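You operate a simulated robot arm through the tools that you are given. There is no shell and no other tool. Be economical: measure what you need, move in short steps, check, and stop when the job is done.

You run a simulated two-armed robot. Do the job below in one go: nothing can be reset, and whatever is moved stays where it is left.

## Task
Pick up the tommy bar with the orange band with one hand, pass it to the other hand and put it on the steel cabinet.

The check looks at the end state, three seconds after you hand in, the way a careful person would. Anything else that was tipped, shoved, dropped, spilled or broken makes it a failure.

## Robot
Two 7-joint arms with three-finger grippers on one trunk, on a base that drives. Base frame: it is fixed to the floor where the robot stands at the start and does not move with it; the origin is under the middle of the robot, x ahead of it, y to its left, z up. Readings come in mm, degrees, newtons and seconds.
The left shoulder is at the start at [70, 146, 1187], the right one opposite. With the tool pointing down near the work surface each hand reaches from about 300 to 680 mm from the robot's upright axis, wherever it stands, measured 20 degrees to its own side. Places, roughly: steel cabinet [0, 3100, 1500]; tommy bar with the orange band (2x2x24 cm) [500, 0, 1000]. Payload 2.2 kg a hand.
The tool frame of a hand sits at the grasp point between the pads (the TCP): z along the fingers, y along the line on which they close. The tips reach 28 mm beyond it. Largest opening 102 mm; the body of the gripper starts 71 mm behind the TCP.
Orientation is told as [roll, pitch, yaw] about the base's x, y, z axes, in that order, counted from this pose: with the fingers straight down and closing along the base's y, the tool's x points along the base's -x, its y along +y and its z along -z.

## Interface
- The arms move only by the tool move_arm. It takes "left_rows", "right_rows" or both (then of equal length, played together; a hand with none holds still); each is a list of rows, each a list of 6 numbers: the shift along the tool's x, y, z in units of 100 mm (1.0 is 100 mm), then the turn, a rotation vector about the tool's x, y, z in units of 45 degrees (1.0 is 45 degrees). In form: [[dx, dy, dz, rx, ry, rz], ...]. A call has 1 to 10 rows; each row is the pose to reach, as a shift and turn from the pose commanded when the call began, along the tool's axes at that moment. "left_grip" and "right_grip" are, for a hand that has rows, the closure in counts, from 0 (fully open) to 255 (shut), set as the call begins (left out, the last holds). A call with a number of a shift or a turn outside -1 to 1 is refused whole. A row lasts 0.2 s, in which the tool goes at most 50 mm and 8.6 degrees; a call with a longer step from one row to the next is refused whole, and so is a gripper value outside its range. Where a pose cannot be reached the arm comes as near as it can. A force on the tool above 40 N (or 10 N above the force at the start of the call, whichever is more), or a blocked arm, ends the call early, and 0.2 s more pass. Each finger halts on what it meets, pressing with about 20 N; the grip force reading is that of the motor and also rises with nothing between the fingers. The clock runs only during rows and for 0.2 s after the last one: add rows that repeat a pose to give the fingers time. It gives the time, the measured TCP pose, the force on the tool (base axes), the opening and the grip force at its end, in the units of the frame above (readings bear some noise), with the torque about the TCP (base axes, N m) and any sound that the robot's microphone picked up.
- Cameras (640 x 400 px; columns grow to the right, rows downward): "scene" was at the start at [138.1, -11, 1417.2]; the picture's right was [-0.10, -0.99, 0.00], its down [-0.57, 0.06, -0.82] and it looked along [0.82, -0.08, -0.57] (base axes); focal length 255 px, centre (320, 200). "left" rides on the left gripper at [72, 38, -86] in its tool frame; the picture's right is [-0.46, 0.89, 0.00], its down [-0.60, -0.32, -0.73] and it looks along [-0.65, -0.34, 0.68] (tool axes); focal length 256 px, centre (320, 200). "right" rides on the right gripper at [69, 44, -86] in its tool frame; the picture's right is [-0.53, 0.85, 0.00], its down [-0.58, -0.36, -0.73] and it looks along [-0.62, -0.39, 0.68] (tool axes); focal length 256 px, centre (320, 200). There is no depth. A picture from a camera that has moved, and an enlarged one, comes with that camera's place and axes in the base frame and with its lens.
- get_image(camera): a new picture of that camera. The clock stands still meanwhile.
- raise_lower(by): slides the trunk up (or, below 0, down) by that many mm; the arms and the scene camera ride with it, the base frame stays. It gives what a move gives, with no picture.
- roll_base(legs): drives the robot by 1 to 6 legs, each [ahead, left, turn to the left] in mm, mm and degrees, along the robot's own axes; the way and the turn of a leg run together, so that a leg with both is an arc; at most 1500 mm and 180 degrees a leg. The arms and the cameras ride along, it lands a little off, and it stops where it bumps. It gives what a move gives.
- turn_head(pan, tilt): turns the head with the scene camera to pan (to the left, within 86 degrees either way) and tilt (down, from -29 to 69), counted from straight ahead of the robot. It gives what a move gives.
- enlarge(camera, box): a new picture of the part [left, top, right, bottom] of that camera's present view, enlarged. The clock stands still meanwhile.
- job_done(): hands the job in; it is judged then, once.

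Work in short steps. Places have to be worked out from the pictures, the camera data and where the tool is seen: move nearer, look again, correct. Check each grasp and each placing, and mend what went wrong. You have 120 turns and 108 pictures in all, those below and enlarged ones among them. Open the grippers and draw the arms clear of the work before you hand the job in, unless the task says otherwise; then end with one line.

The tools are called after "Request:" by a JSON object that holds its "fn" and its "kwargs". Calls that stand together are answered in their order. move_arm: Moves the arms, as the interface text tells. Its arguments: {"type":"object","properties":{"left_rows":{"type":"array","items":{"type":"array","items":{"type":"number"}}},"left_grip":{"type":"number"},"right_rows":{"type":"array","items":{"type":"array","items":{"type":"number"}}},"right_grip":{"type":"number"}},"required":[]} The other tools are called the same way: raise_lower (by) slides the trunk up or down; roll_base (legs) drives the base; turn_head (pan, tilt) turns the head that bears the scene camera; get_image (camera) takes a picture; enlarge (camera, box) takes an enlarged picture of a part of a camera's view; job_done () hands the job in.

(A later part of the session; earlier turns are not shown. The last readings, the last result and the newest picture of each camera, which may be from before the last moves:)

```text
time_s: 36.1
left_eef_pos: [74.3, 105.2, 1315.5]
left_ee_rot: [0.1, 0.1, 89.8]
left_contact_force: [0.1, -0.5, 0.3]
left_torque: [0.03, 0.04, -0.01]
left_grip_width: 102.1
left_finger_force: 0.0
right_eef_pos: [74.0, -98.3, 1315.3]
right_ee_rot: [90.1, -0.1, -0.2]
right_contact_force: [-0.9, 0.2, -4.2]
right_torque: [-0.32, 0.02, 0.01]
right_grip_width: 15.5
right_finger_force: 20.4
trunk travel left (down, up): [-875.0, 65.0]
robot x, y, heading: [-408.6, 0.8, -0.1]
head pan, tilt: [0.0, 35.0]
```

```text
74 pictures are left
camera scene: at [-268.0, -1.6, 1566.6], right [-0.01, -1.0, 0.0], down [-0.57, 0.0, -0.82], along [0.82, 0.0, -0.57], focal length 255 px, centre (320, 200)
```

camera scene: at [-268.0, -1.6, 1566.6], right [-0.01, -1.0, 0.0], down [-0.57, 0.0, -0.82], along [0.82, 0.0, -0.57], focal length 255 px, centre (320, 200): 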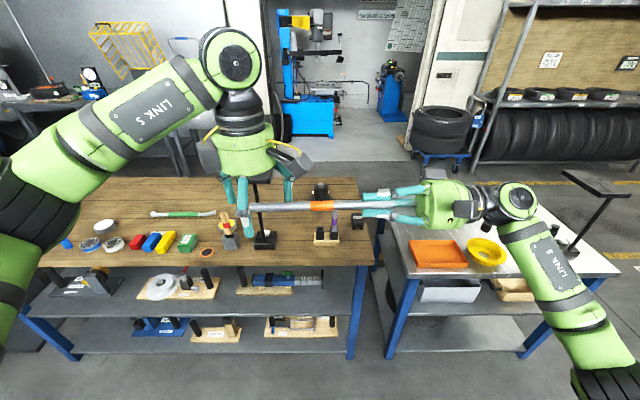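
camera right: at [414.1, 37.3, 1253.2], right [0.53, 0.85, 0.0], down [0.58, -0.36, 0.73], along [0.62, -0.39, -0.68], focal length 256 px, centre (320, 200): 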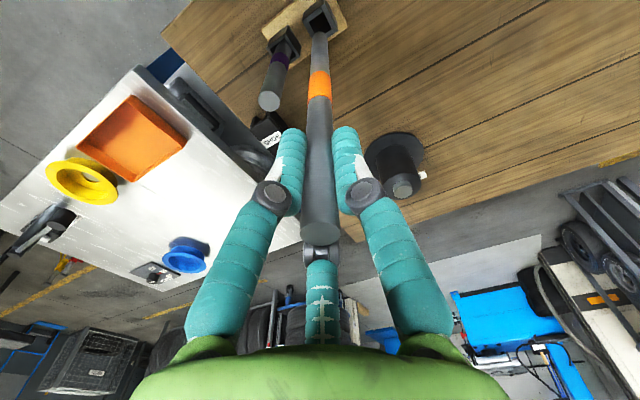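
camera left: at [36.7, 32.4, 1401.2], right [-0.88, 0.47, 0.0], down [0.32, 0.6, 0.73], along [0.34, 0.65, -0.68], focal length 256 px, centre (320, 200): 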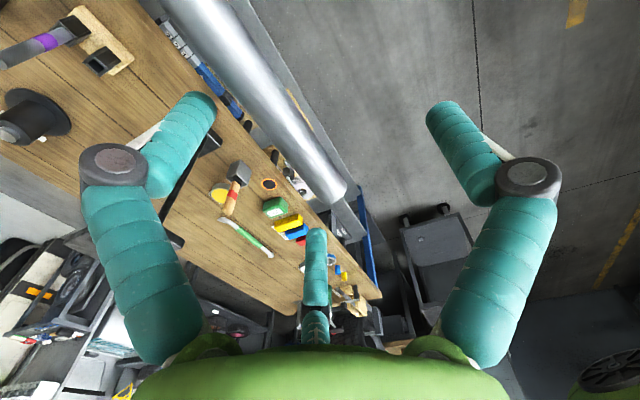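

The bar passes right between the digits. I advance 80 mm more, to near the bar's middle.

Request:
{"fn": "move_arm", "kwargs": {"left_rows": [[0.25, 0, 0, 0, 0, 0], [0.5, 0, 0, 0, 0, 0], [0.7, 0, 0, 0, 0, 0], [0.8, 0, 0, 0, 0, 0], [0.8, 0, 0, 0, 0, 0]]}}

Request:
{"fn": "get_image", "kwargs": {"camera": "left"}}

Request:
{"fn": "enlarge", "kwargs": {"camera": "scene", "box": [200, 100, 440, 260]}}

```text
time_s: 37.3
left_eef_pos: [75.1, 25.2, 1316.5]
left_ee_rot: [0.0, 0.0, 89.8]
left_contact_force: [0.1, 0.6, -0.3]
left_torque: [-0.02, -0.03, -0.01]
left_grip_width: 102.0
left_finger_force: 0.0
right_eef_pos: [75.2, -96.7, 1315.9]
right_ee_rot: [90.0, -0.1, -0.3]
right_contact_force: [-0.7, -0.7, -4.1]
right_torque: [-0.36, 0.0, 0.01]
right_grip_width: 15.4
right_finger_force: 19.6
trunk travel left (down, up): [-875.0, 65.0]
robot x, y, heading: [-408.2, 0.9, -0.3]
head pan, tilt: [0.0, 35.0]
```

```text
73 pictures are left
camera left: at [36.6, -47.8, 1401.4], right [-0.88, 0.47, 0.0], down [0.32, 0.6, 0.73], along [0.34, 0.65, -0.68], focal length 256 px, centre (320, 200)
```

left: 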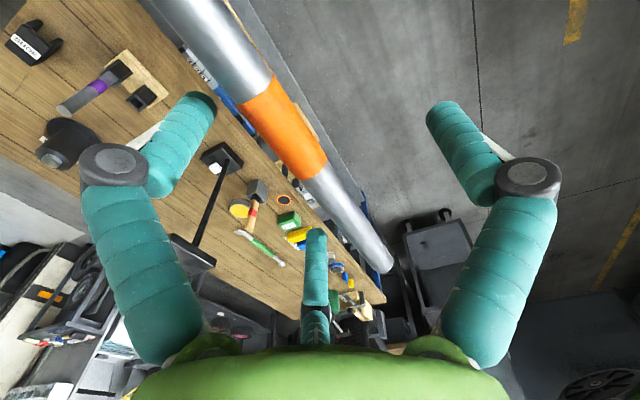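

```text
2.50 times, centred on (320, 180) of scene
camera zoom: at [-268.0, -1.8, 1566.6], right [-0.01, -1.0, 0.0], down [-0.57, 0.0, -0.82], along [0.82, 0.0, -0.57], focal length 637 px, centre (320, 250)
```

zoom: 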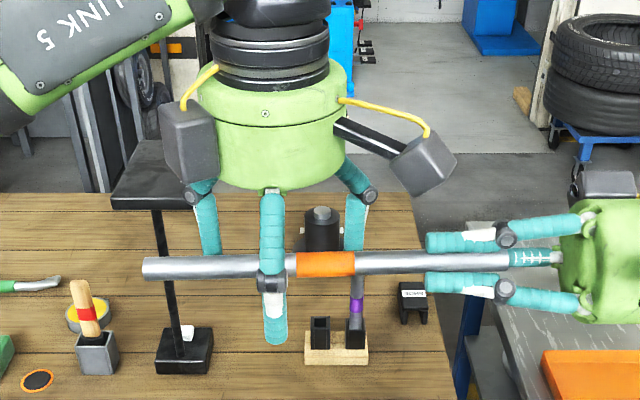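

The grasp is nearly centred. The bar looks about 6 mm nearer the robot and 3 mm lower than the TCP, so I correct and close the left hand slowly.

Request:
{"fn": "move_arm", "kwargs": {"left_rows": [[0, 0.06, 0.03, 0, 0, 0], [0, 0.06, 0.03, 0, 0, 0]], "left_grip": 160}}

Request:
{"fn": "get_image", "kwargs": {"camera": "left"}}

```text
time_s: 37.9
left_eef_pos: [69.4, 25.8, 1313.1]
left_ee_rot: [0.0, 0.1, 90.0]
left_contact_force: [11.2, -1.4, 0.9]
left_torque: [0.0, 0.03, 0.26]
left_grip_width: 42.5
left_finger_force: 4.1
right_eef_pos: [72.5, -96.8, 1316.4]
right_ee_rot: [89.9, 0.0, 0.0]
right_contact_force: [-10.5, 2.3, -4.0]
right_torque: [-0.53, -0.01, 1.05]
right_grip_width: 16.8
right_finger_force: 19.9
trunk travel left (down, up): [-875.0, 65.0]
robot x, y, heading: [-408.0, 0.3, -0.5]
head pan, tilt: [0.0, 35.0]
```

```text
71 pictures are left
camera left: at [30.9, -47.7, 1398.7], right [-0.89, 0.47, 0.0], down [0.32, 0.6, 0.73], along [0.34, 0.65, -0.68], focal length 256 px, centre (320, 200)
```

left: 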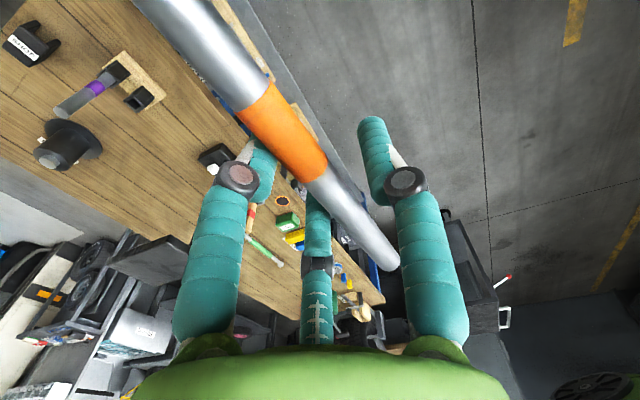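

The far digit touched first (11 N along x), so the bar is really on the +x side, at about x 82. I reopen slightly and shift the left hand by +13 mm in x.

Request:
{"fn": "move_arm", "kwargs": {"left_rows": [[0, 0, 0, 0, 0, 0], [0, -0.07, 0, 0, 0, 0], [0, -0.12, 0, 0, 0, 0], [0, -0.12, 0, 0, 0, 0]], "left_grip": 120}}

Request:
{"fn": "move_arm", "kwargs": {"left_rows": [[0, 0, 0, 0, 0, 0]], "left_grip": 175}}

Request:
{"fn": "get_image", "kwargs": {"camera": "left"}}

```text
time_s: 38.9
left_eef_pos: [81.4, 25.0, 1313.0]
left_ee_rot: [0.1, 0.0, 89.8]
left_contact_force: [-1.2, -0.1, -0.8]
left_torque: [0.06, 0.02, -0.02]
left_grip_width: 54.2
left_finger_force: 0.2
right_eef_pos: [73.6, -97.7, 1316.3]
right_ee_rot: [89.9, 0.0, -0.4]
right_contact_force: [-0.4, 0.0, -3.0]
right_torque: [-0.32, -0.04, -0.01]
right_grip_width: 16.0
right_finger_force: 20.1
trunk travel left (down, up): [-875.0, 65.0]
robot x, y, heading: [-406.8, 0.5, -0.2]
head pan, tilt: [0.0, 35.0]
```

```text
time_s: 39.3
left_eef_pos: [80.8, 24.7, 1313.4]
left_ee_rot: [0.0, 0.0, 89.8]
left_contact_force: [-1.8, 0.6, -0.2]
left_torque: [0.01, 0.0, 0.0]
left_grip_width: 33.6
left_finger_force: 1.5
right_eef_pos: [74.2, -98.4, 1316.5]
right_ee_rot: [90.0, 0.0, -0.3]
right_contact_force: [1.7, 0.4, -4.6]
right_torque: [-0.4, -0.03, -0.31]
right_grip_width: 15.7
right_finger_force: 20.0
trunk travel left (down, up): [-875.0, 65.0]
robot x, y, heading: [-409.9, 0.9, -0.5]
head pan, tilt: [0.0, 35.0]
```

```text
70 pictures are left
camera left: at [42.2, -47.9, 1398.6], right [-0.88, 0.47, 0.0], down [0.32, 0.6, 0.73], along [0.34, 0.65, -0.68], focal length 256 px, centre (320, 200)
```

left: 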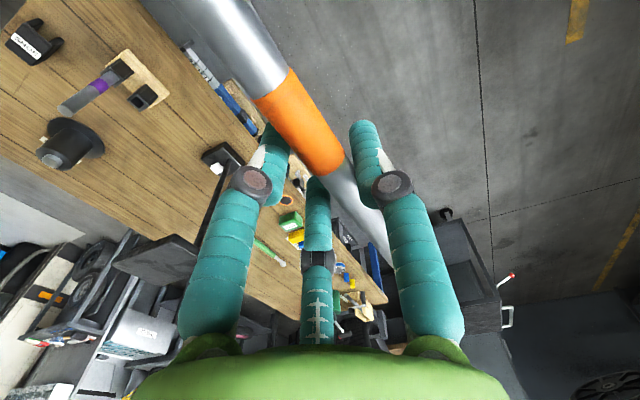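

Contact is now light on the near side, so the true centre is around x 77. I shift back 3 mm and close fully.

Request:
{"fn": "move_arm", "kwargs": {"left_rows": [[0, 0.03, 0, 0, 0, 0], [0, 0.03, 0, 0, 0, 0], [0, 0.03, 0, 0, 0, 0], [0, 0.03, 0, 0, 0, 0]], "left_grip": 255}}

Request:
{"fn": "get_image", "kwargs": {"camera": "left"}}

Request:
{"fn": "enlarge", "kwargs": {"camera": "scene", "box": [200, 100, 440, 260]}}

```text
time_s: 40.3
left_eef_pos: [78.7, 26.2, 1313.0]
left_ee_rot: [0.1, 0.0, 89.9]
left_contact_force: [6.0, -2.0, 0.1]
left_torque: [0.41, -0.01, 0.33]
left_grip_width: 23.6
left_finger_force: 19.6
right_eef_pos: [73.6, -97.5, 1317.2]
right_ee_rot: [90.0, 0.0, -0.1]
right_contact_force: [-5.5, 1.3, -0.6]
right_torque: [-0.51, 0.03, 0.41]
right_grip_width: 15.3
right_finger_force: 20.4
trunk travel left (down, up): [-875.0, 65.0]
robot x, y, heading: [-406.1, 2.0, -0.3]
head pan, tilt: [0.0, 35.0]
```

```text
69 pictures are left
camera left: at [40.0, -47.3, 1398.8], right [-0.88, 0.47, 0.0], down [0.32, 0.6, 0.73], along [0.34, 0.65, -0.68], focal length 256 px, centre (320, 200)
```

left: 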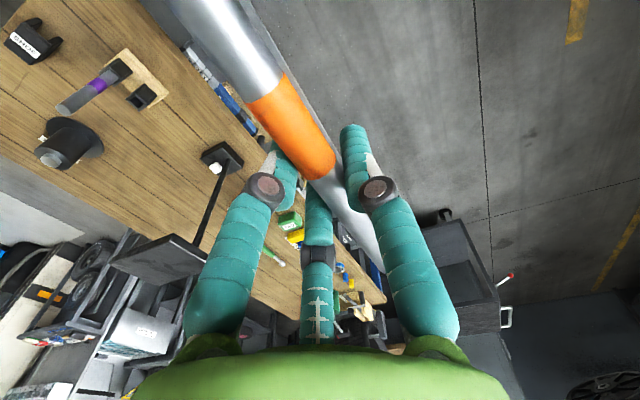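

```text
2.50 times, centred on (320, 180) of scene
camera zoom: at [-268.2, -1.8, 1566.6], right [-0.01, -1.0, 0.0], down [-0.57, 0.0, -0.82], along [0.82, 0.0, -0.57], focal length 637 px, centre (320, 250)
```

zoom: 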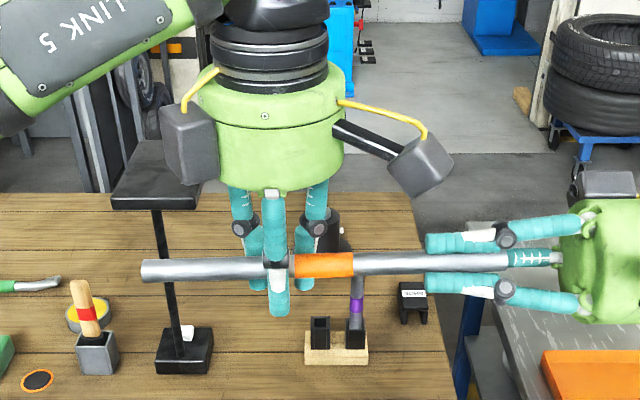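

The left grip is firm, but it sits about 23 mm off the bar's centre of gravity (y≈3 from the right-hand torque). I regrip closer to it so the bar won't pivot on release.

Request:
{"fn": "move_arm", "kwargs": {"left_rows": [[0, 0, 0, 0, 0, 0], [0, 0, 0, 0, 0, 0], [0.1, -0.01, 0, 0, 0, 0], [0.23, -0.02, 0, 0, 0, 0], [0.23, -0.02, 0, 0, 0, 0]], "left_grip": 120}}

Request:
{"fn": "move_arm", "kwargs": {"left_rows": [[0, 0, 0, 0, 0, 0], [0, 0, 0, 0, 0, 0], [0, 0, 0, 0, 0, 0], [0, 0, 0, 0, 0, 0]], "left_grip": 255}}

Request:
{"fn": "enlarge", "kwargs": {"camera": "scene", "box": [200, 100, 440, 260]}}

```text
time_s: 41.5
left_eef_pos: [77.9, 1.9, 1312.9]
left_ee_rot: [0.0, 0.1, 89.9]
left_contact_force: [0.6, 0.5, -0.4]
left_torque: [-0.04, 0.01, 0.05]
left_grip_width: 54.1
left_finger_force: 0.1
right_eef_pos: [75.6, -95.8, 1316.2]
right_ee_rot: [90.0, 0.0, -0.3]
right_contact_force: [0.1, -0.4, -3.3]
right_torque: [-0.35, -0.02, 0.01]
right_grip_width: 15.5
right_finger_force: 20.7
trunk travel left (down, up): [-875.0, 65.0]
robot x, y, heading: [-409.1, -0.8, -0.2]
head pan, tilt: [0.0, 35.0]
```

```text
time_s: 42.5
left_eef_pos: [78.3, 0.9, 1312.7]
left_ee_rot: [0.0, 0.1, 89.8]
left_contact_force: [2.2, -3.6, 2.7]
left_torque: [0.28, 0.04, 0.35]
left_grip_width: 23.7
left_finger_force: 20.0
right_eef_pos: [74.4, -96.6, 1317.2]
right_ee_rot: [89.9, 0.0, -0.4]
right_contact_force: [-1.3, 2.9, -5.7]
right_torque: [-0.8, -0.02, -0.12]
right_grip_width: 15.1
right_finger_force: 20.0
trunk travel left (down, up): [-875.0, 65.0]
robot x, y, heading: [-406.9, 1.7, -0.1]
head pan, tilt: [0.0, 35.0]
```

```text
2.50 times, centred on (320, 180) of scene
camera zoom: at [-268.1, -2.1, 1566.6], right [-0.01, -1.0, 0.0], down [-0.57, 0.0, -0.82], along [0.82, 0.0, -0.57], focal length 637 px, centre (320, 250)
```

zoom: 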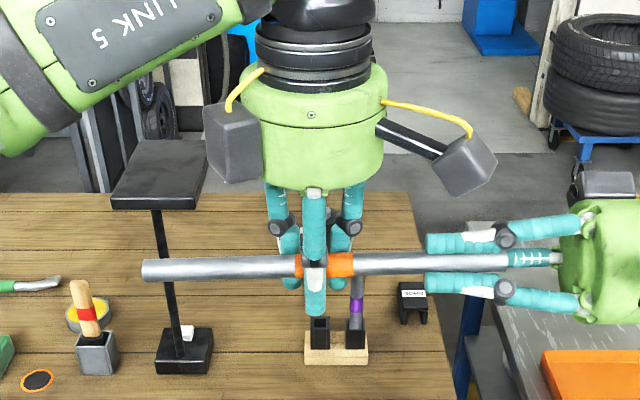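

The left hand grips with 20 N near the bar's centre. I open the right hand.

Request:
{"fn": "move_arm", "kwargs": {"right_rows": [[0, 0, 0, 0, 0, 0], [0, 0, 0, 0, 0, 0], [0, 0, 0, 0, 0, 0]], "right_grip": 110}}

Request:
{"fn": "enlarge", "kwargs": {"camera": "scene", "box": [200, 100, 440, 260]}}

```text
time_s: 43.3
left_eef_pos: [79.7, 0.9, 1312.7]
left_ee_rot: [0.1, -0.1, 89.7]
left_contact_force: [0.2, 0.7, 0.6]
left_torque: [0.03, -0.05, 0.02]
left_grip_width: 24.1
left_finger_force: 19.7
right_eef_pos: [74.2, -97.6, 1317.7]
right_ee_rot: [90.0, 0.0, -0.3]
right_contact_force: [-0.1, 0.2, 0.4]
right_torque: [-0.02, 0.01, 0.01]
right_grip_width: 58.0
right_finger_force: 0.1
trunk travel left (down, up): [-875.0, 65.0]
robot x, y, heading: [-402.4, 2.9, -0.5]
head pan, tilt: [0.0, 35.0]
```

```text
2.50 times, centred on (320, 180) of scene
camera zoom: at [-268.1, -1.9, 1566.6], right [-0.01, -1.0, 0.0], down [-0.57, 0.0, -0.82], along [0.82, 0.0, -0.57], focal length 637 px, centre (320, 250)
```

zoom: 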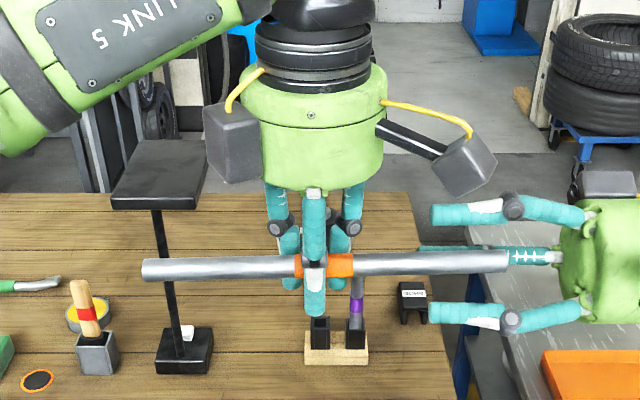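

The bar stays put in the left hand. I withdraw the right hand along its tool axis, to the right.

Request:
{"fn": "move_arm", "kwargs": {"right_rows": [[0, 0, -0.2, 0, 0, 0], [0, 0, -0.5, 0, 0, 0], [0, 0, -0.8, 0, 0, 0], [0, 0, -1.0, 0, 0, 0], [0, 0, -1.0, 0, 0, 0]]}}

Request:
{"fn": "get_image", "kwargs": {"camera": "scene"}}

```text
time_s: 44.5
left_eef_pos: [80.0, 2.3, 1312.9]
left_ee_rot: [0.1, 0.1, 89.9]
left_contact_force: [-0.5, 0.0, 0.4]
left_torque: [0.0, -0.04, -0.03]
left_grip_width: 23.9
left_finger_force: 20.5
right_eef_pos: [74.6, -198.0, 1312.8]
right_ee_rot: [90.0, 0.1, -0.3]
right_contact_force: [0.0, 0.0, -0.4]
right_torque: [0.04, 0.0, 0.02]
right_grip_width: 57.9
right_finger_force: 0.0
trunk travel left (down, up): [-875.0, 65.0]
robot x, y, heading: [-408.5, -0.4, -0.1]
head pan, tilt: [0.0, 35.0]
```

```text
65 pictures are left
camera scene: at [-268.2, -1.7, 1566.6], right [-0.01, -1.0, 0.0], down [-0.57, 0.0, -0.82], along [0.82, 0.0, -0.57], focal length 255 px, centre (320, 200)
```

scene: 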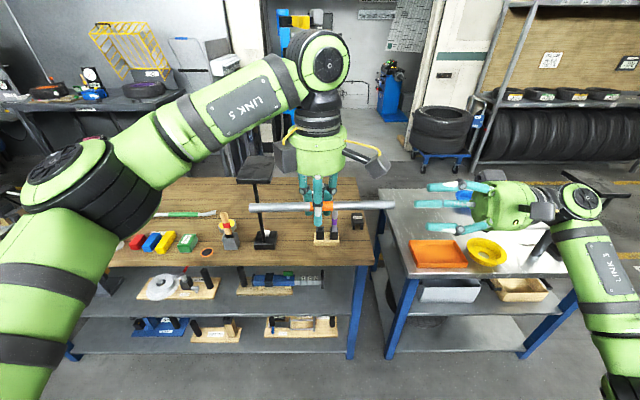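

The handover is done. I turn the right hand back to tool-down and draw it back toward the robot.

Request:
{"fn": "move_arm", "kwargs": {"right_rows": [[0.1, 0, -0.05, 0.17, 0, 0], [0.2, 0, -0.1, 0.34, 0, 0], [0.3, 0, -0.15, 0.51, 0, 0], [0.4, 0, -0.2, 0.68, 0, 0], [0.5, 0, -0.25, 0.85, 0, 0], [0.6, 0, -0.3, 1.0, 0, 0], [0.6, 0, -0.3, 1.0, 0, 0]]}}

Request:
{"fn": "move_arm", "kwargs": {"right_rows": [[0.1, 0, 0, 0.17, 0, 0], [0.2, 0, 0, 0.34, 0, 0], [0.3, 0, 0, 0.51, 0, 0], [0.4, 0, 0, 0.68, 0, 0], [0.5, 0, 0, 0.85, 0, 0], [0.6, 0, 0, 1.0, 0, 0], [0.6, 0, 0, 1.0, 0, 0]]}}

Request:
{"fn": "raise_lower", "kwargs": {"by": 64}}

Request:
{"fn": "get_image", "kwargs": {"camera": "scene"}}

```text
time_s: 46.1
left_eef_pos: [79.6, 1.4, 1313.4]
left_ee_rot: [0.0, 0.0, 89.8]
left_contact_force: [0.3, -0.1, -0.2]
left_torque: [0.01, 0.01, 0.0]
left_grip_width: 23.8
left_finger_force: 20.0
right_eef_pos: [13.6, -227.1, 1316.6]
right_ee_rot: [45.0, 0.0, -0.4]
right_contact_force: [-0.4, 0.3, -0.1]
right_torque: [-0.05, -0.01, -0.02]
right_grip_width: 58.1
right_finger_force: 0.0
trunk travel left (down, up): [-875.0, 65.0]
robot x, y, heading: [-406.9, -1.0, -0.2]
head pan, tilt: [0.0, 35.0]
```

```text
time_s: 47.7
left_eef_pos: [79.2, 1.6, 1312.2]
left_ee_rot: [0.0, 0.0, 89.7]
left_contact_force: [-0.3, 0.6, -0.5]
left_torque: [0.03, -0.02, 0.02]
left_grip_width: 23.6
left_finger_force: 19.8
right_eef_pos: [-46.1, -227.6, 1317.2]
right_ee_rot: [-0.1, -0.1, -0.4]
right_contact_force: [0.8, 0.4, 0.3]
right_torque: [-0.02, 0.04, 0.01]
right_grip_width: 58.5
right_finger_force: 0.1
trunk travel left (down, up): [-875.0, 65.0]
robot x, y, heading: [-408.9, 0.7, -0.4]
head pan, tilt: [0.0, 35.0]
```

```text
time_s: 48.7
left_eef_pos: [79.8, 2.1, 1375.9]
left_ee_rot: [0.1, 0.1, 89.9]
left_contact_force: [0.6, 0.1, -3.5]
left_torque: [0.04, -0.01, 0.04]
left_grip_width: 23.7
left_finger_force: 19.7
right_eef_pos: [-45.4, -226.4, 1380.2]
right_ee_rot: [-0.1, 0.0, -0.2]
right_contact_force: [-0.1, 0.9, 0.0]
right_torque: [-0.02, -0.06, -0.01]
right_grip_width: 58.0
right_finger_force: 0.1
trunk travel left (down, up): [-939.0, 1.0]
robot x, y, heading: [-405.6, -0.7, -0.3]
head pan, tilt: [0.0, 35.0]
```

```text
64 pictures are left
camera scene: at [-267.8, -1.8, 1630.6], right [-0.01, -1.0, 0.0], down [-0.57, 0.0, -0.82], along [0.82, 0.0, -0.57], focal length 255 px, centre (320, 200)
```

scene: 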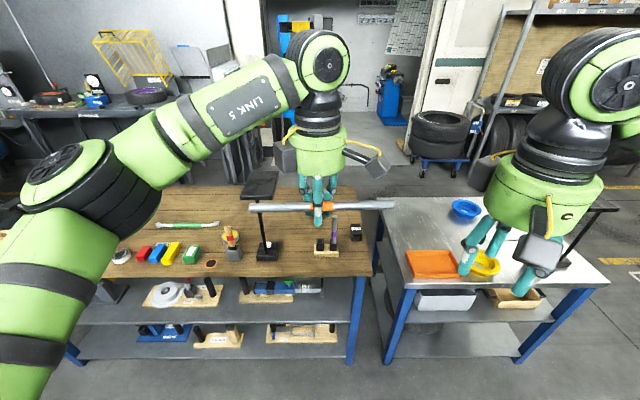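

The left sensor now reads the bar's weight. I test how high the left hand can go: up 100, left 100, and back 40.

Request:
{"fn": "move_arm", "kwargs": {"left_rows": [[-0.2, 0.08, -0.2, 0, 0, 0], [-0.4, 0.16, -0.4, 0, 0, 0], [-0.6, 0.24, -0.6, 0, 0, 0], [-0.8, 0.32, -0.8, 0, 0, 0], [-1.0, 0.4, -1.0, 0, 0, 0], [-1.0, 0.4, -1.0, 0, 0, 0]]}}

Request:
{"fn": "move_arm", "kwargs": {"left_rows": [[0, 0, -0.15, 0, 0, 0], [0, 0, -0.3, 0, 0, 0], [0, 0, -0.45, 0, 0, 0], [0, 0, -0.6, 0, 0, 0], [0, 0, -0.7, 0, 0, 0], [0, 0, -0.7, 0, 0, 0]]}}

```text
time_s: 50.1
left_eef_pos: [38.1, 103.8, 1477.2]
left_ee_rot: [0.1, 0.1, 89.8]
left_contact_force: [0.8, -1.3, -3.9]
left_torque: [0.03, -0.01, -0.01]
left_grip_width: 23.5
left_finger_force: 19.9
right_eef_pos: [-45.2, -226.9, 1381.4]
right_ee_rot: [0.0, -0.1, -0.3]
right_contact_force: [-0.6, 0.4, 0.8]
right_torque: [0.07, 0.0, -0.04]
right_grip_width: 58.0
right_finger_force: 0.1
trunk travel left (down, up): [-939.0, 1.0]
robot x, y, heading: [-406.6, 1.6, -0.4]
head pan, tilt: [0.0, 35.0]
```

```text
time_s: 51.5
left_eef_pos: [40.6, 101.8, 1546.7]
left_ee_rot: [0.0, 0.1, 89.8]
left_contact_force: [0.2, -0.1, -3.8]
left_torque: [0.05, -0.03, 0.01]
left_grip_width: 23.6
left_finger_force: 19.6
right_eef_pos: [-45.2, -227.1, 1379.2]
right_ee_rot: [-0.1, 0.0, -0.3]
right_contact_force: [0.0, 0.2, 0.2]
right_torque: [0.03, -0.01, -0.01]
right_grip_width: 57.7
right_finger_force: 0.1
trunk travel left (down, up): [-939.0, 1.0]
robot x, y, heading: [-406.5, 4.7, -0.1]
head pan, tilt: [0.0, 35.0]
```

The left arm reaches z 1547 with the tool down, which is enough for the cabinet. I drive sideways left 1200 and back 350, then look toward the cabinet.

Request:
{"fn": "roll_base", "kwargs": {"legs": [[0, 1200, 0], [-350, 0, 0]]}}

Request:
{"fn": "turn_head", "kwargs": {"pan": 65, "tilt": 25}}

Request:
{"fn": "get_image", "kwargs": {"camera": "scene"}}

```text
time_s: 59.4
left_eef_pos: [-318.3, 1296.6, 1544.9]
left_ee_rot: [0.1, 0.1, 91.2]
left_contact_force: [0.3, -0.6, -4.5]
left_torque: [0.0, 0.01, -0.02]
left_grip_width: 23.8
left_finger_force: 19.9
right_eef_pos: [-395.4, 966.1, 1378.3]
right_ee_rot: [-0.1, 0.2, 1.1]
right_contact_force: [0.5, 0.0, -0.8]
right_torque: [-0.04, 0.03, -0.02]
right_grip_width: 58.1
right_finger_force: 0.0
trunk travel left (down, up): [-939.0, 1.0]
robot x, y, heading: [-766.1, 1187.8, 1.1]
head pan, tilt: [0.0, 35.0]
```

```text
time_s: 60.8
left_eef_pos: [-322.2, 1297.1, 1546.7]
left_ee_rot: [0.0, -0.1, 91.3]
left_contact_force: [0.1, -0.1, -4.5]
left_torque: [0.04, -0.02, 0.0]
left_grip_width: 23.4
left_finger_force: 19.7
right_eef_pos: [-400.4, 965.3, 1380.0]
right_ee_rot: [-0.1, 0.0, 1.1]
right_contact_force: [-0.6, 0.1, 0.0]
right_torque: [0.02, 0.0, -0.01]
right_grip_width: 57.9
right_finger_force: 0.1
trunk travel left (down, up): [-939.0, 1.0]
robot x, y, heading: [-766.9, 1183.8, 1.2]
head pan, tilt: [65.0, 25.0]
```

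```text
63 pictures are left
camera scene: at [-678.2, 1267.3, 1646.3], right [0.91, -0.41, 0.0], down [-0.17, -0.39, -0.91], along [0.37, 0.83, -0.42], focal length 255 px, centre (320, 200)
```

scene: 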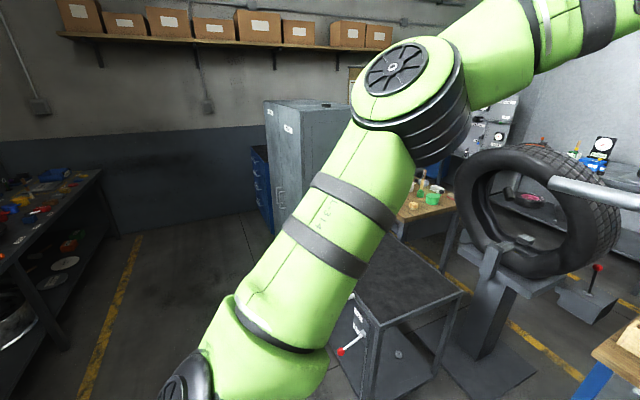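

The arm partly hides the cabinet. I enlarge that part.

Request:
{"fn": "enlarge", "kwargs": {"camera": "scene", "box": [220, 70, 380, 250]}}

```text
2.22 times, centred on (300, 160) of scene
camera zoom: at [-678.2, 1267.3, 1646.3], right [0.91, -0.41, 0.0], down [-0.17, -0.39, -0.91], along [0.37, 0.83, -0.42], focal length 567 px, centre (364, 289)
```

zoom: 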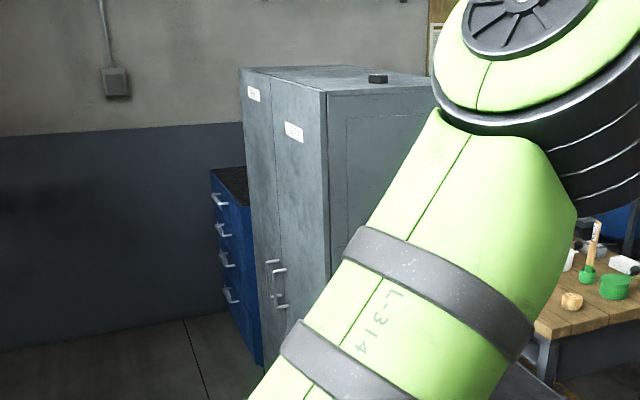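

The cabinet's doors face west. Its southwest top corner is near [-160, 2660], and a small black disc lies on top near [57, 2830]. I drive 1250 mm left along the aisle and look again.

Request:
{"fn": "roll_base", "kwargs": {"legs": [[0, 1250, -1]]}}

Request:
{"fn": "turn_head", "kwargs": {"pan": 35, "tilt": 20}}

Request:
{"fn": "get_image", "kwargs": {"camera": "scene"}}

```text
time_s: 67.0
left_eef_pos: [-311.3, 2506.8, 1546.1]
left_ee_rot: [0.0, 0.1, 88.4]
left_contact_force: [0.1, -0.3, -3.9]
left_torque: [0.03, -0.03, 0.01]
left_grip_width: 23.5
left_finger_force: 19.9
right_eef_pos: [-406.1, 2180.0, 1381.4]
right_ee_rot: [0.1, 0.0, -1.7]
right_contact_force: [-0.7, 0.3, -0.1]
right_torque: [0.02, 0.01, 0.0]
right_grip_width: 58.2
right_finger_force: 0.0
trunk travel left (down, up): [-939.0, 1.0]
robot x, y, heading: [-761.9, 2418.1, -1.8]
head pan, tilt: [65.0, 25.0]
```

```text
time_s: 68.0
left_eef_pos: [-311.4, 2508.1, 1546.0]
left_ee_rot: [0.1, 0.1, 88.4]
left_contact_force: [0.1, 0.0, -3.7]
left_torque: [0.03, -0.05, -0.01]
left_grip_width: 23.5
left_finger_force: 20.0
right_eef_pos: [-405.1, 2181.7, 1381.0]
right_ee_rot: [0.0, 0.1, -1.8]
right_contact_force: [0.2, -0.3, -0.2]
right_torque: [0.0, 0.02, 0.0]
right_grip_width: 57.9
right_finger_force: 0.0
trunk travel left (down, up): [-939.0, 1.0]
robot x, y, heading: [-762.3, 2417.8, -2.0]
head pan, tilt: [35.0, 20.0]
```

```text
61 pictures are left
camera scene: at [-632.4, 2466.0, 1654.4], right [0.55, -0.84, 0.0], down [-0.29, -0.19, -0.94], along [0.78, 0.52, -0.34], focal length 255 px, centre (320, 200)
```

scene: 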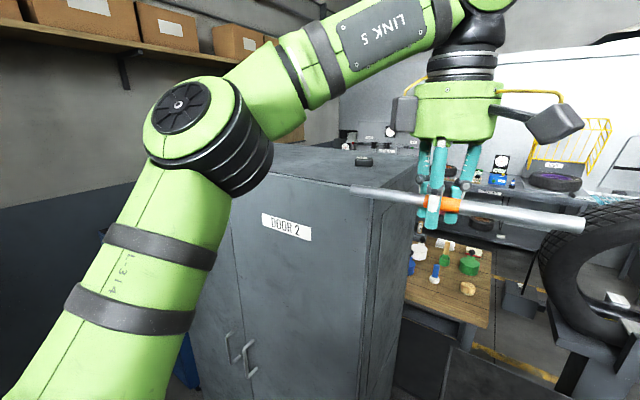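

The bar is held west of the cabinet. The corner is confirmed at about [-160, 2662, 1500] and the black disc at about [21, 2755]. I lift the hand 25 mm more and drive 500 mm further left, correcting the heading.

Request:
{"fn": "move_arm", "kwargs": {"left_rows": [[0, 0, -0.15, 0, 0, 0], [0, 0, -0.25, 0, 0, 0], [0, 0, -0.25, 0, 0, 0]]}}

Request:
{"fn": "roll_base", "kwargs": {"legs": [[0, 500, 2]]}}

Request:
{"fn": "turn_head", "kwargs": {"pan": 0, "tilt": 25}}

Request:
{"fn": "get_image", "kwargs": {"camera": "scene"}}

Request:
{"fn": "get_image", "kwargs": {"camera": "left"}}

```text
time_s: 68.8
left_eef_pos: [-311.3, 2508.0, 1570.6]
left_ee_rot: [0.0, 0.1, 88.4]
left_contact_force: [0.4, -0.7, -3.5]
left_torque: [0.0, 0.03, -0.03]
left_grip_width: 23.5
left_finger_force: 19.9
right_eef_pos: [-405.3, 2181.4, 1380.2]
right_ee_rot: [0.0, -0.1, -1.7]
right_contact_force: [-0.1, 0.3, 0.4]
right_torque: [-0.02, 0.0, -0.01]
right_grip_width: 58.0
right_finger_force: 0.0
trunk travel left (down, up): [-939.0, 1.0]
robot x, y, heading: [-763.4, 2420.7, -1.5]
head pan, tilt: [35.0, 20.0]
```

```text
time_s: 71.8
left_eef_pos: [-310.0, 3024.1, 1570.7]
left_ee_rot: [0.0, -0.1, 90.5]
left_contact_force: [0.9, -0.4, -3.8]
left_torque: [0.04, -0.07, 0.01]
left_grip_width: 23.2
left_finger_force: 19.8
right_eef_pos: [-391.6, 2696.3, 1379.7]
right_ee_rot: [0.2, 0.1, 0.5]
right_contact_force: [0.1, -0.3, -0.4]
right_torque: [0.01, -0.04, 0.01]
right_grip_width: 58.1
right_finger_force: 0.1
trunk travel left (down, up): [-939.0, 1.0]
robot x, y, heading: [-756.1, 2922.4, 0.4]
head pan, tilt: [35.0, 20.0]
```

```text
time_s: 72.8
left_eef_pos: [-309.9, 3028.6, 1570.0]
left_ee_rot: [0.0, 0.1, 90.6]
left_contact_force: [1.0, 0.4, -3.0]
left_torque: [0.02, -0.03, 0.01]
left_grip_width: 23.4
left_finger_force: 20.0
right_eef_pos: [-391.8, 2698.4, 1380.0]
right_ee_rot: [0.1, 0.1, 0.4]
right_contact_force: [0.2, -0.3, -0.3]
right_torque: [-0.01, -0.02, 0.0]
right_grip_width: 57.8
right_finger_force: 0.1
trunk travel left (down, up): [-939.0, 1.0]
robot x, y, heading: [-752.5, 2921.5, 0.8]
head pan, tilt: [0.0, 25.0]
```

```text
60 pictures are left
camera scene: at [-612.7, 2921.5, 1646.4], right [0.01, -1.0, 0.0], down [-0.42, 0.0, -0.91], along [0.91, 0.01, -0.42], focal length 255 px, centre (320, 200)
```

scene: 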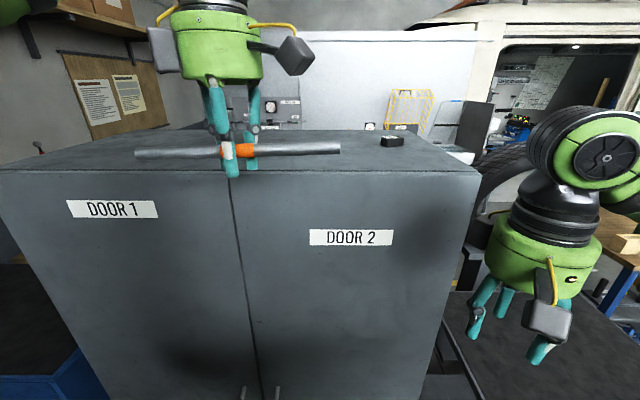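

```text
59 pictures are left
camera left: at [-346.9, 2955.8, 1656.6], right [-0.89, 0.46, 0.0], down [0.31, 0.61, 0.73], along [0.33, 0.65, -0.68], focal length 256 px, centre (320, 200)
```

left: 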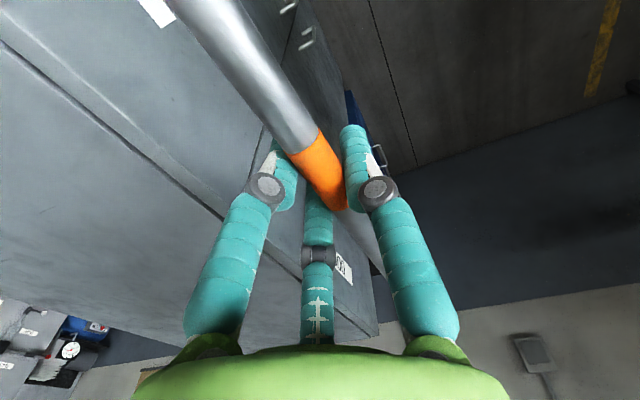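

The cabinet top is clear except for the disc at its right. Its front edge is at x≈-152 and its back at x≈270. Before driving forward I move the right hand back and outward so it can't touch the cabinet front.

Request:
{"fn": "move_arm", "kwargs": {"right_rows": [[0.15, -0.2, 0, 0, 0, 0], [0.3, -0.4, 0, 0, 0, 0], [0.45, -0.6, 0, 0, 0, 0], [0.6, -0.8, 0, 0, 0, 0], [0.7, -1.0, 0, 0, 0, 0], [0.7, -1.0, 0, 0, 0, 0]]}}

Request:
{"fn": "roll_base", "kwargs": {"legs": [[160, 0, 0]]}}

Request:
{"fn": "get_image", "kwargs": {"camera": "scene"}}

```text
time_s: 74.2
left_eef_pos: [-308.7, 3029.2, 1569.5]
left_ee_rot: [0.1, 0.1, 90.4]
left_contact_force: [0.0, -0.1, -2.5]
left_torque: [0.0, -0.01, -0.02]
left_grip_width: 23.6
left_finger_force: 19.9
right_eef_pos: [-460.7, 2597.9, 1382.8]
right_ee_rot: [0.0, 0.1, 0.5]
right_contact_force: [0.0, 0.2, -0.3]
right_torque: [-0.01, -0.01, 0.0]
right_grip_width: 58.0
right_finger_force: 0.1
trunk travel left (down, up): [-939.0, 1.0]
robot x, y, heading: [-754.8, 2918.3, 0.5]
head pan, tilt: [0.0, 25.0]
```

```text
time_s: 75.6
left_eef_pos: [-155.3, 3027.5, 1573.3]
left_ee_rot: [-0.2, 0.0, 90.3]
left_contact_force: [-0.1, -0.8, -4.3]
left_torque: [0.01, -0.04, 0.01]
left_grip_width: 23.6
left_finger_force: 19.9
right_eef_pos: [-307.3, 2598.6, 1382.8]
right_ee_rot: [0.0, -0.3, 0.2]
right_contact_force: [0.2, 0.1, -0.7]
right_torque: [-0.01, -0.03, 0.01]
right_grip_width: 58.2
right_finger_force: 0.0
trunk travel left (down, up): [-939.0, 1.0]
robot x, y, heading: [-598.1, 2919.1, 0.6]
head pan, tilt: [0.0, 25.0]
```

```text
58 pictures are left
camera scene: at [-459.1, 2921.1, 1646.9], right [0.01, -1.0, 0.0], down [-0.42, 0.0, -0.91], along [0.91, 0.0, -0.42], focal length 255 px, centre (320, 200)
```

scene: 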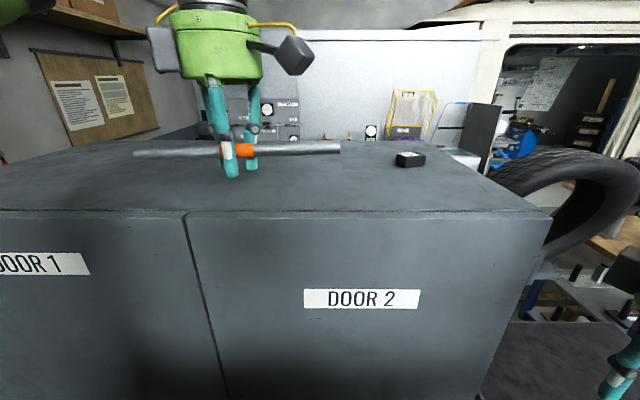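

The hand is just at the cabinet's front edge, 70 mm above the top. I extend the arm forward 100 mm over it.

Request:
{"fn": "move_arm", "kwargs": {"left_rows": [[0, -0.2, 0.0, 0, 0, 0], [0, -0.4, 0.05, 0, 0, 0], [0, -0.6, 0.1, 0, 0, 0], [0, -0.8, 0.15, 0, 0, 0], [0, -1.0, 0.2, 0, 0, 0], [0, -1.0, 0.2, 0, 0, 0]]}}

Request:
{"fn": "get_image", "kwargs": {"camera": "scene"}}

Request:
{"fn": "get_image", "kwargs": {"camera": "left"}}

```text
time_s: 77.0
left_eef_pos: [-74.2, 3030.7, 1535.1]
left_ee_rot: [-0.1, 0.0, 90.3]
left_contact_force: [-0.8, -0.4, -4.5]
left_torque: [-0.01, -0.02, 0.01]
left_grip_width: 23.4
left_finger_force: 19.6
left hand out of reach, approached as far as the arm can: row 3, 4, 5, 6
right_eef_pos: [-302.7, 2598.6, 1380.4]
right_ee_rot: [0.0, 0.0, 0.3]
right_contact_force: [-0.6, 0.3, 0.1]
right_torque: [0.03, 0.01, -0.02]
right_grip_width: 57.6
right_finger_force: 0.0
trunk travel left (down, up): [-939.0, 1.0]
robot x, y, heading: [-597.3, 2924.0, 0.3]
head pan, tilt: [0.0, 25.0]
```

```text
57 pictures are left
camera scene: at [-454.4, 2920.4, 1646.4], right [0.01, -1.0, 0.0], down [-0.42, 0.0, -0.91], along [0.91, 0.0, -0.42], focal length 255 px, centre (320, 200)
```

scene: 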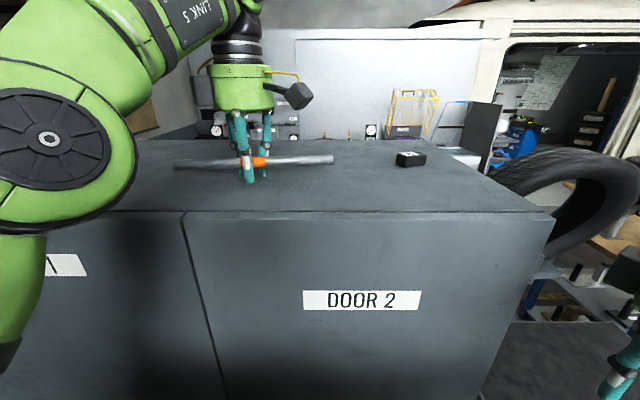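

```text
56 pictures are left
camera left: at [-112.7, 2957.5, 1620.1], right [-0.89, 0.46, 0.0], down [0.31, 0.61, 0.73], along [0.34, 0.65, -0.68], focal length 256 px, centre (320, 200)
```

left: 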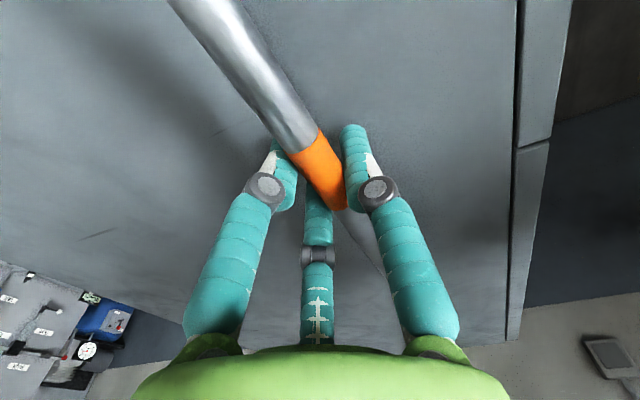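

The bar is over the top at x≈-74, with the fingertips about 7 mm above the surface by estimate. I check closely where the bar sits between the digits before lowering.

Request:
{"fn": "enlarge", "kwargs": {"camera": "scene", "box": [160, 80, 350, 220]}}

```text
2.86 times, centred on (255, 150) of scene
camera zoom: at [-454.4, 2920.4, 1646.4], right [0.01, -1.0, 0.0], down [-0.42, 0.0, -0.91], along [0.91, 0.0, -0.42], focal length 728 px, centre (506, 343)
```

zoom: 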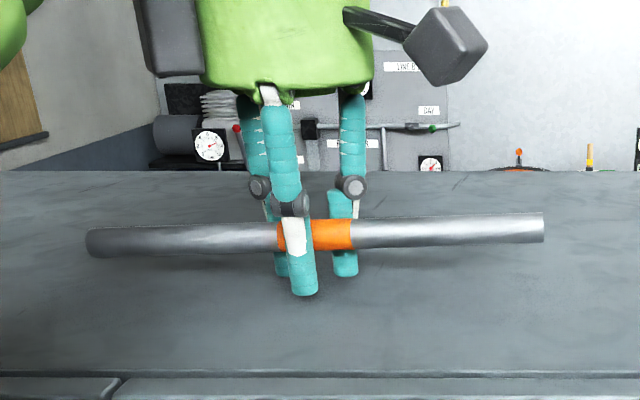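

The fingertips reach about 20 mm below the bar's underside. I lower gently until they just touch the surface.

Request:
{"fn": "move_arm", "kwargs": {"left_rows": [[0, 0, 0.03, 0, 0, 0], [0, 0, 0.05, 0, 0, 0], [0, 0, 0.07, 0, 0, 0], [0, 0, 0.07, 0, 0, 0]]}}

Request:
{"fn": "enlarge", "kwargs": {"camera": "scene", "box": [160, 80, 350, 220]}}

```text
time_s: 78.0
left_eef_pos: [-75.2, 3032.7, 1526.5]
left_ee_rot: [0.1, 0.0, 90.3]
left_contact_force: [-0.2, -0.1, -3.3]
left_torque: [0.02, -0.05, -0.01]
left_grip_width: 23.4
left_finger_force: 19.9
right_eef_pos: [-302.0, 2598.5, 1381.0]
right_ee_rot: [0.0, 0.0, 0.2]
right_contact_force: [0.2, 0.3, 0.1]
right_torque: [-0.01, -0.01, -0.01]
right_grip_width: 58.2
right_finger_force: 0.1
trunk travel left (down, up): [-939.0, 1.0]
robot x, y, heading: [-600.4, 2922.3, 0.3]
head pan, tilt: [0.0, 25.0]
```

```text
2.86 times, centred on (255, 150) of scene
camera zoom: at [-453.7, 2921.1, 1646.4], right [0.01, -1.0, 0.0], down [-0.42, 0.0, -0.91], along [0.91, 0.0, -0.42], focal length 728 px, centre (506, 343)
```

zoom: 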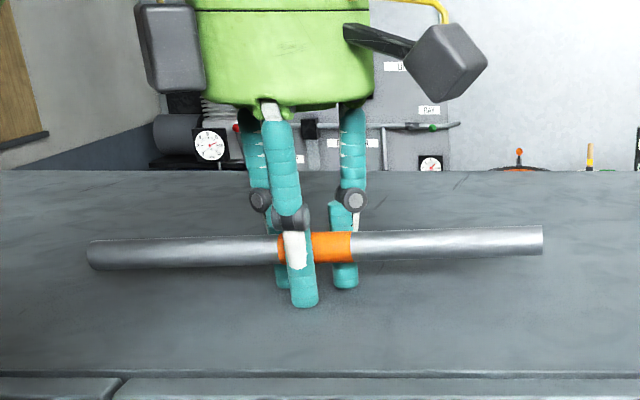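

No contact yet. I continue lowering in small steps and watch the force.

Request:
{"fn": "move_arm", "kwargs": {"left_rows": [[0, 0, 0.02, 0, 0, 0], [0, 0, 0.04, 0, 0, 0], [0, 0, 0.06, 0, 0, 0], [0, 0, 0.06, 0, 0, 0]]}}

Request:
{"fn": "move_arm", "kwargs": {"left_rows": [[0, 0, 0.02, 0, 0, 0], [0, 0, 0.03, 0, 0, 0], [0, 0, 0.03, 0, 0, 0]]}}

Request:
{"fn": "enlarge", "kwargs": {"camera": "scene", "box": [160, 80, 350, 220]}}

```text
time_s: 78.8
left_eef_pos: [-75.3, 3031.0, 1528.1]
left_ee_rot: [-1.1, 0.4, 90.7]
left_contact_force: [1.6, -1.0, 8.3]
left_torque: [0.02, 0.23, -0.1]
left_grip_width: 23.1
left_finger_force: 19.9
right_eef_pos: [-303.3, 2598.5, 1381.5]
right_ee_rot: [0.1, -0.1, 0.1]
right_contact_force: [0.2, 0.2, 0.5]
right_torque: [-0.01, 0.0, -0.04]
right_grip_width: 58.1
right_finger_force: 0.0
trunk travel left (down, up): [-939.0, 1.0]
robot x, y, heading: [-597.6, 2923.0, 0.3]
head pan, tilt: [0.0, 25.0]
stopped in row 4 (left hand): the force on the tool passed its limit at 43 N (the readings are from after the stop); the commanded pose is now the measured one
```

```text
time_s: 79.6
left_eef_pos: [-75.9, 3031.6, 1527.8]
left_ee_rot: [-1.4, 0.7, 90.7]
left_contact_force: [0.1, -0.5, 8.8]
left_torque: [0.0, 0.27, 0.02]
left_grip_width: 23.1
left_finger_force: 20.1
right_eef_pos: [-303.1, 2598.1, 1382.1]
right_ee_rot: [-0.1, -0.2, 0.2]
right_contact_force: [0.4, 0.1, 0.4]
right_torque: [0.0, 0.0, -0.03]
right_grip_width: 57.9
right_finger_force: 0.0
trunk travel left (down, up): [-939.0, 1.0]
robot x, y, heading: [-596.5, 2923.3, 0.2]
head pan, tilt: [0.0, 25.0]
stopped in row 3 (left hand): the force on the tool passed its limit at 42 N (the readings are from after the stop); the commanded pose is now the measured one
```

```text
2.86 times, centred on (255, 150) of scene
camera zoom: at [-455.5, 2920.4, 1646.1], right [0.0, -1.0, 0.0], down [-0.42, 0.0, -0.91], along [0.91, 0.0, -0.42], focal length 728 px, centre (506, 343)
```

zoom: 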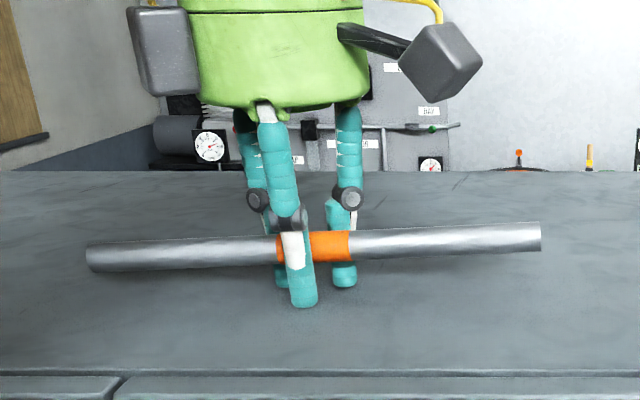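

The fingertips rest on the top (z≈1500). I open a few millimetres only, so the bar settles between the digits.

Request:
{"fn": "move_arm", "kwargs": {"left_rows": [[0, 0, 0, 0, 0, 0], [0, 0, 0, 0, 0, 0], [0, 0, 0, 0, 0, 0]], "left_grip": 190}}

Request:
{"fn": "enlarge", "kwargs": {"camera": "scene", "box": [160, 80, 350, 220]}}

```text
time_s: 80.4
left_eef_pos: [-75.4, 3032.3, 1527.7]
left_ee_rot: [-1.4, 0.7, 90.7]
left_contact_force: [5.3, -0.5, 19.6]
left_torque: [-0.02, 0.37, -0.12]
left_grip_width: 25.4
left_finger_force: 0.0
right_eef_pos: [-303.4, 2598.0, 1382.3]
right_ee_rot: [0.0, -0.2, 0.2]
right_contact_force: [0.1, 0.6, 0.5]
right_torque: [0.03, 0.03, -0.02]
right_grip_width: 57.9
right_finger_force: 0.0
trunk travel left (down, up): [-939.0, 1.0]
robot x, y, heading: [-596.0, 2922.9, 0.3]
head pan, tilt: [0.0, 25.0]
```

```text
2.86 times, centred on (255, 150) of scene
camera zoom: at [-455.2, 2919.9, 1646.7], right [0.0, -1.0, 0.0], down [-0.42, 0.0, -0.91], along [0.91, 0.0, -0.42], focal length 728 px, centre (506, 343)
```

zoom: 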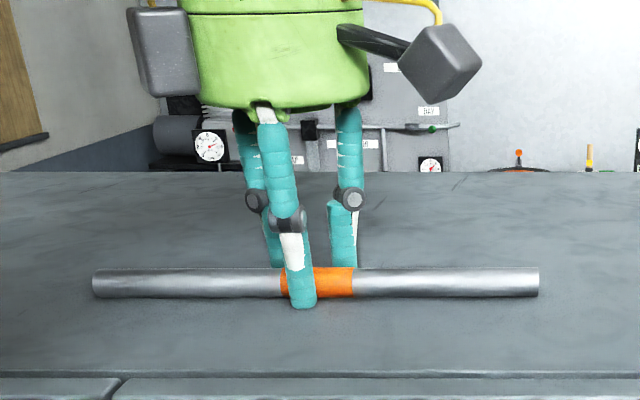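

The bar dropped flat onto the cabinet top between the digits. I raise the tips 4 mm and open gradually.

Request:
{"fn": "move_arm", "kwargs": {"left_rows": [[0, 0, -0.02, 0, 0, 0], [0, 0, -0.04, 0, 0, 0], [0, 0, -0.04, 0, 0, 0]], "left_grip": 180}}

Request:
{"fn": "move_arm", "kwargs": {"left_rows": [[0, 0, 0, 0, 0, 0], [0, 0, 0, 0, 0, 0], [0, 0, 0, 0, 0, 0]], "left_grip": 120}}

Request:
{"fn": "enlarge", "kwargs": {"camera": "scene", "box": [160, 80, 350, 220]}}

```text
time_s: 81.2
left_eef_pos: [-74.1, 3032.6, 1529.5]
left_ee_rot: [-1.2, 0.6, 90.6]
left_contact_force: [0.6, -0.2, -0.2]
left_torque: [-0.02, -0.02, 0.01]
left_grip_width: 29.8
left_finger_force: 0.2
right_eef_pos: [-303.7, 2597.9, 1380.6]
right_ee_rot: [0.1, 0.0, 0.2]
right_contact_force: [-0.2, -0.1, -0.2]
right_torque: [-0.01, 0.01, -0.03]
right_grip_width: 57.8
right_finger_force: 0.0
trunk travel left (down, up): [-939.0, 1.0]
robot x, y, heading: [-600.3, 2923.1, 0.4]
head pan, tilt: [0.0, 25.0]
```

```text
time_s: 82.0
left_eef_pos: [-74.9, 3032.9, 1530.9]
left_ee_rot: [-1.3, 0.6, 90.7]
left_contact_force: [-1.3, -0.4, -0.4]
left_torque: [-0.01, -0.03, 0.01]
left_grip_width: 54.0
left_finger_force: 0.1
right_eef_pos: [-302.4, 2598.0, 1381.8]
right_ee_rot: [0.0, 0.0, 0.2]
right_contact_force: [0.1, -0.4, 0.2]
right_torque: [0.01, 0.03, 0.0]
right_grip_width: 57.9
right_finger_force: 0.1
trunk travel left (down, up): [-939.0, 1.0]
robot x, y, heading: [-596.6, 2922.6, 0.5]
head pan, tilt: [0.0, 25.0]
```

```text
2.86 times, centred on (255, 150) of scene
camera zoom: at [-454.3, 2920.8, 1646.5], right [0.0, -1.0, 0.0], down [-0.42, 0.0, -0.91], along [0.91, 0.0, -0.42], focal length 728 px, centre (506, 343)
```

zoom: 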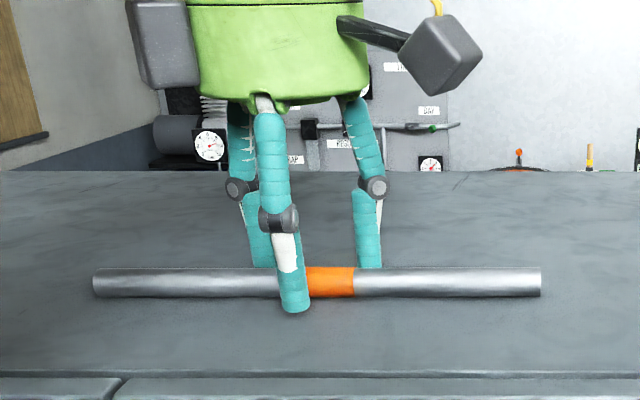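

The bar lies steady. A straight lift here is at the arm's reach limit, so I open fully and nudge the base forward 22 mm for slack, with the digits still straddling the bar.

Request:
{"fn": "move_arm", "kwargs": {"left_rows": [[0, 0, 0, 0, 0, 0], [0, 0, 0, 0, 0, 0], [0, 0, 0, 0, 0, 0]], "left_grip": 0}}

Request:
{"fn": "get_image", "kwargs": {"camera": "left"}}

Request:
{"fn": "turn_head", "kwargs": {"pan": 0, "tilt": 69}}

Request:
{"fn": "get_image", "kwargs": {"camera": "scene"}}

```text
time_s: 82.8
left_eef_pos: [-74.2, 3032.0, 1530.2]
left_ee_rot: [-1.3, 0.8, 90.7]
left_contact_force: [-1.0, 0.6, 0.1]
left_torque: [0.03, -0.02, 0.02]
left_grip_width: 102.1
left_finger_force: 0.0
right_eef_pos: [-303.7, 2597.5, 1381.6]
right_ee_rot: [0.0, 0.1, 0.2]
right_contact_force: [0.1, -0.2, 0.0]
right_torque: [-0.03, -0.04, -0.02]
right_grip_width: 57.9
right_finger_force: 0.0
trunk travel left (down, up): [-939.0, 1.0]
robot x, y, heading: [-598.4, 2922.0, 0.5]
head pan, tilt: [0.0, 25.0]
```

```text
50 pictures are left
camera left: at [-113.8, 2960.3, 1616.5], right [-0.89, 0.45, -0.03], down [0.29, 0.62, 0.73], along [0.35, 0.64, -0.68], focal length 256 px, centre (320, 200)
```

left: 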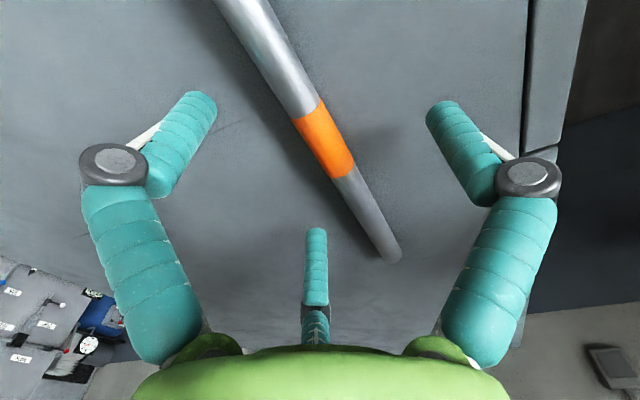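

```text
time_s: 83.9
left_eef_pos: [-75.0, 3033.6, 1530.4]
left_ee_rot: [-1.2, 0.7, 90.8]
left_contact_force: [-0.7, 0.6, 0.2]
left_torque: [-0.01, -0.03, -0.02]
left_grip_width: 101.8
left_finger_force: 0.1
right_eef_pos: [-303.3, 2597.5, 1381.4]
right_ee_rot: [0.0, 0.0, 0.1]
right_contact_force: [-0.4, -0.2, -0.7]
right_torque: [-0.01, 0.01, 0.02]
right_grip_width: 57.8
right_finger_force: 0.0
trunk travel left (down, up): [-939.0, 1.0]
robot x, y, heading: [-595.7, 2927.7, 0.4]
head pan, tilt: [0.0, 68.8]
```

```text
49 pictures are left
camera scene: at [-490.2, 2920.7, 1587.0], right [0.0, -1.0, 0.0], down [-0.93, 0.0, -0.36], along [0.36, 0.0, -0.93], focal length 255 px, centre (320, 200)
```

scene: 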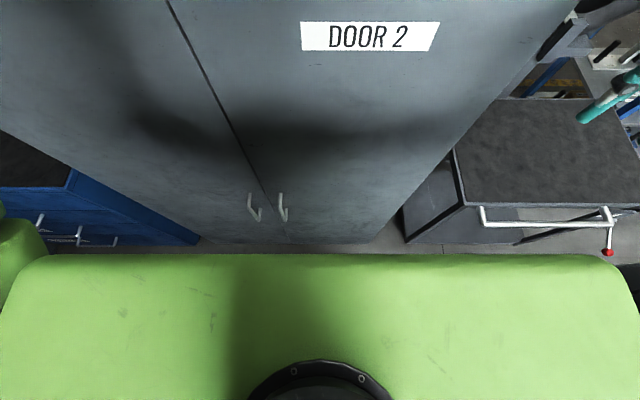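

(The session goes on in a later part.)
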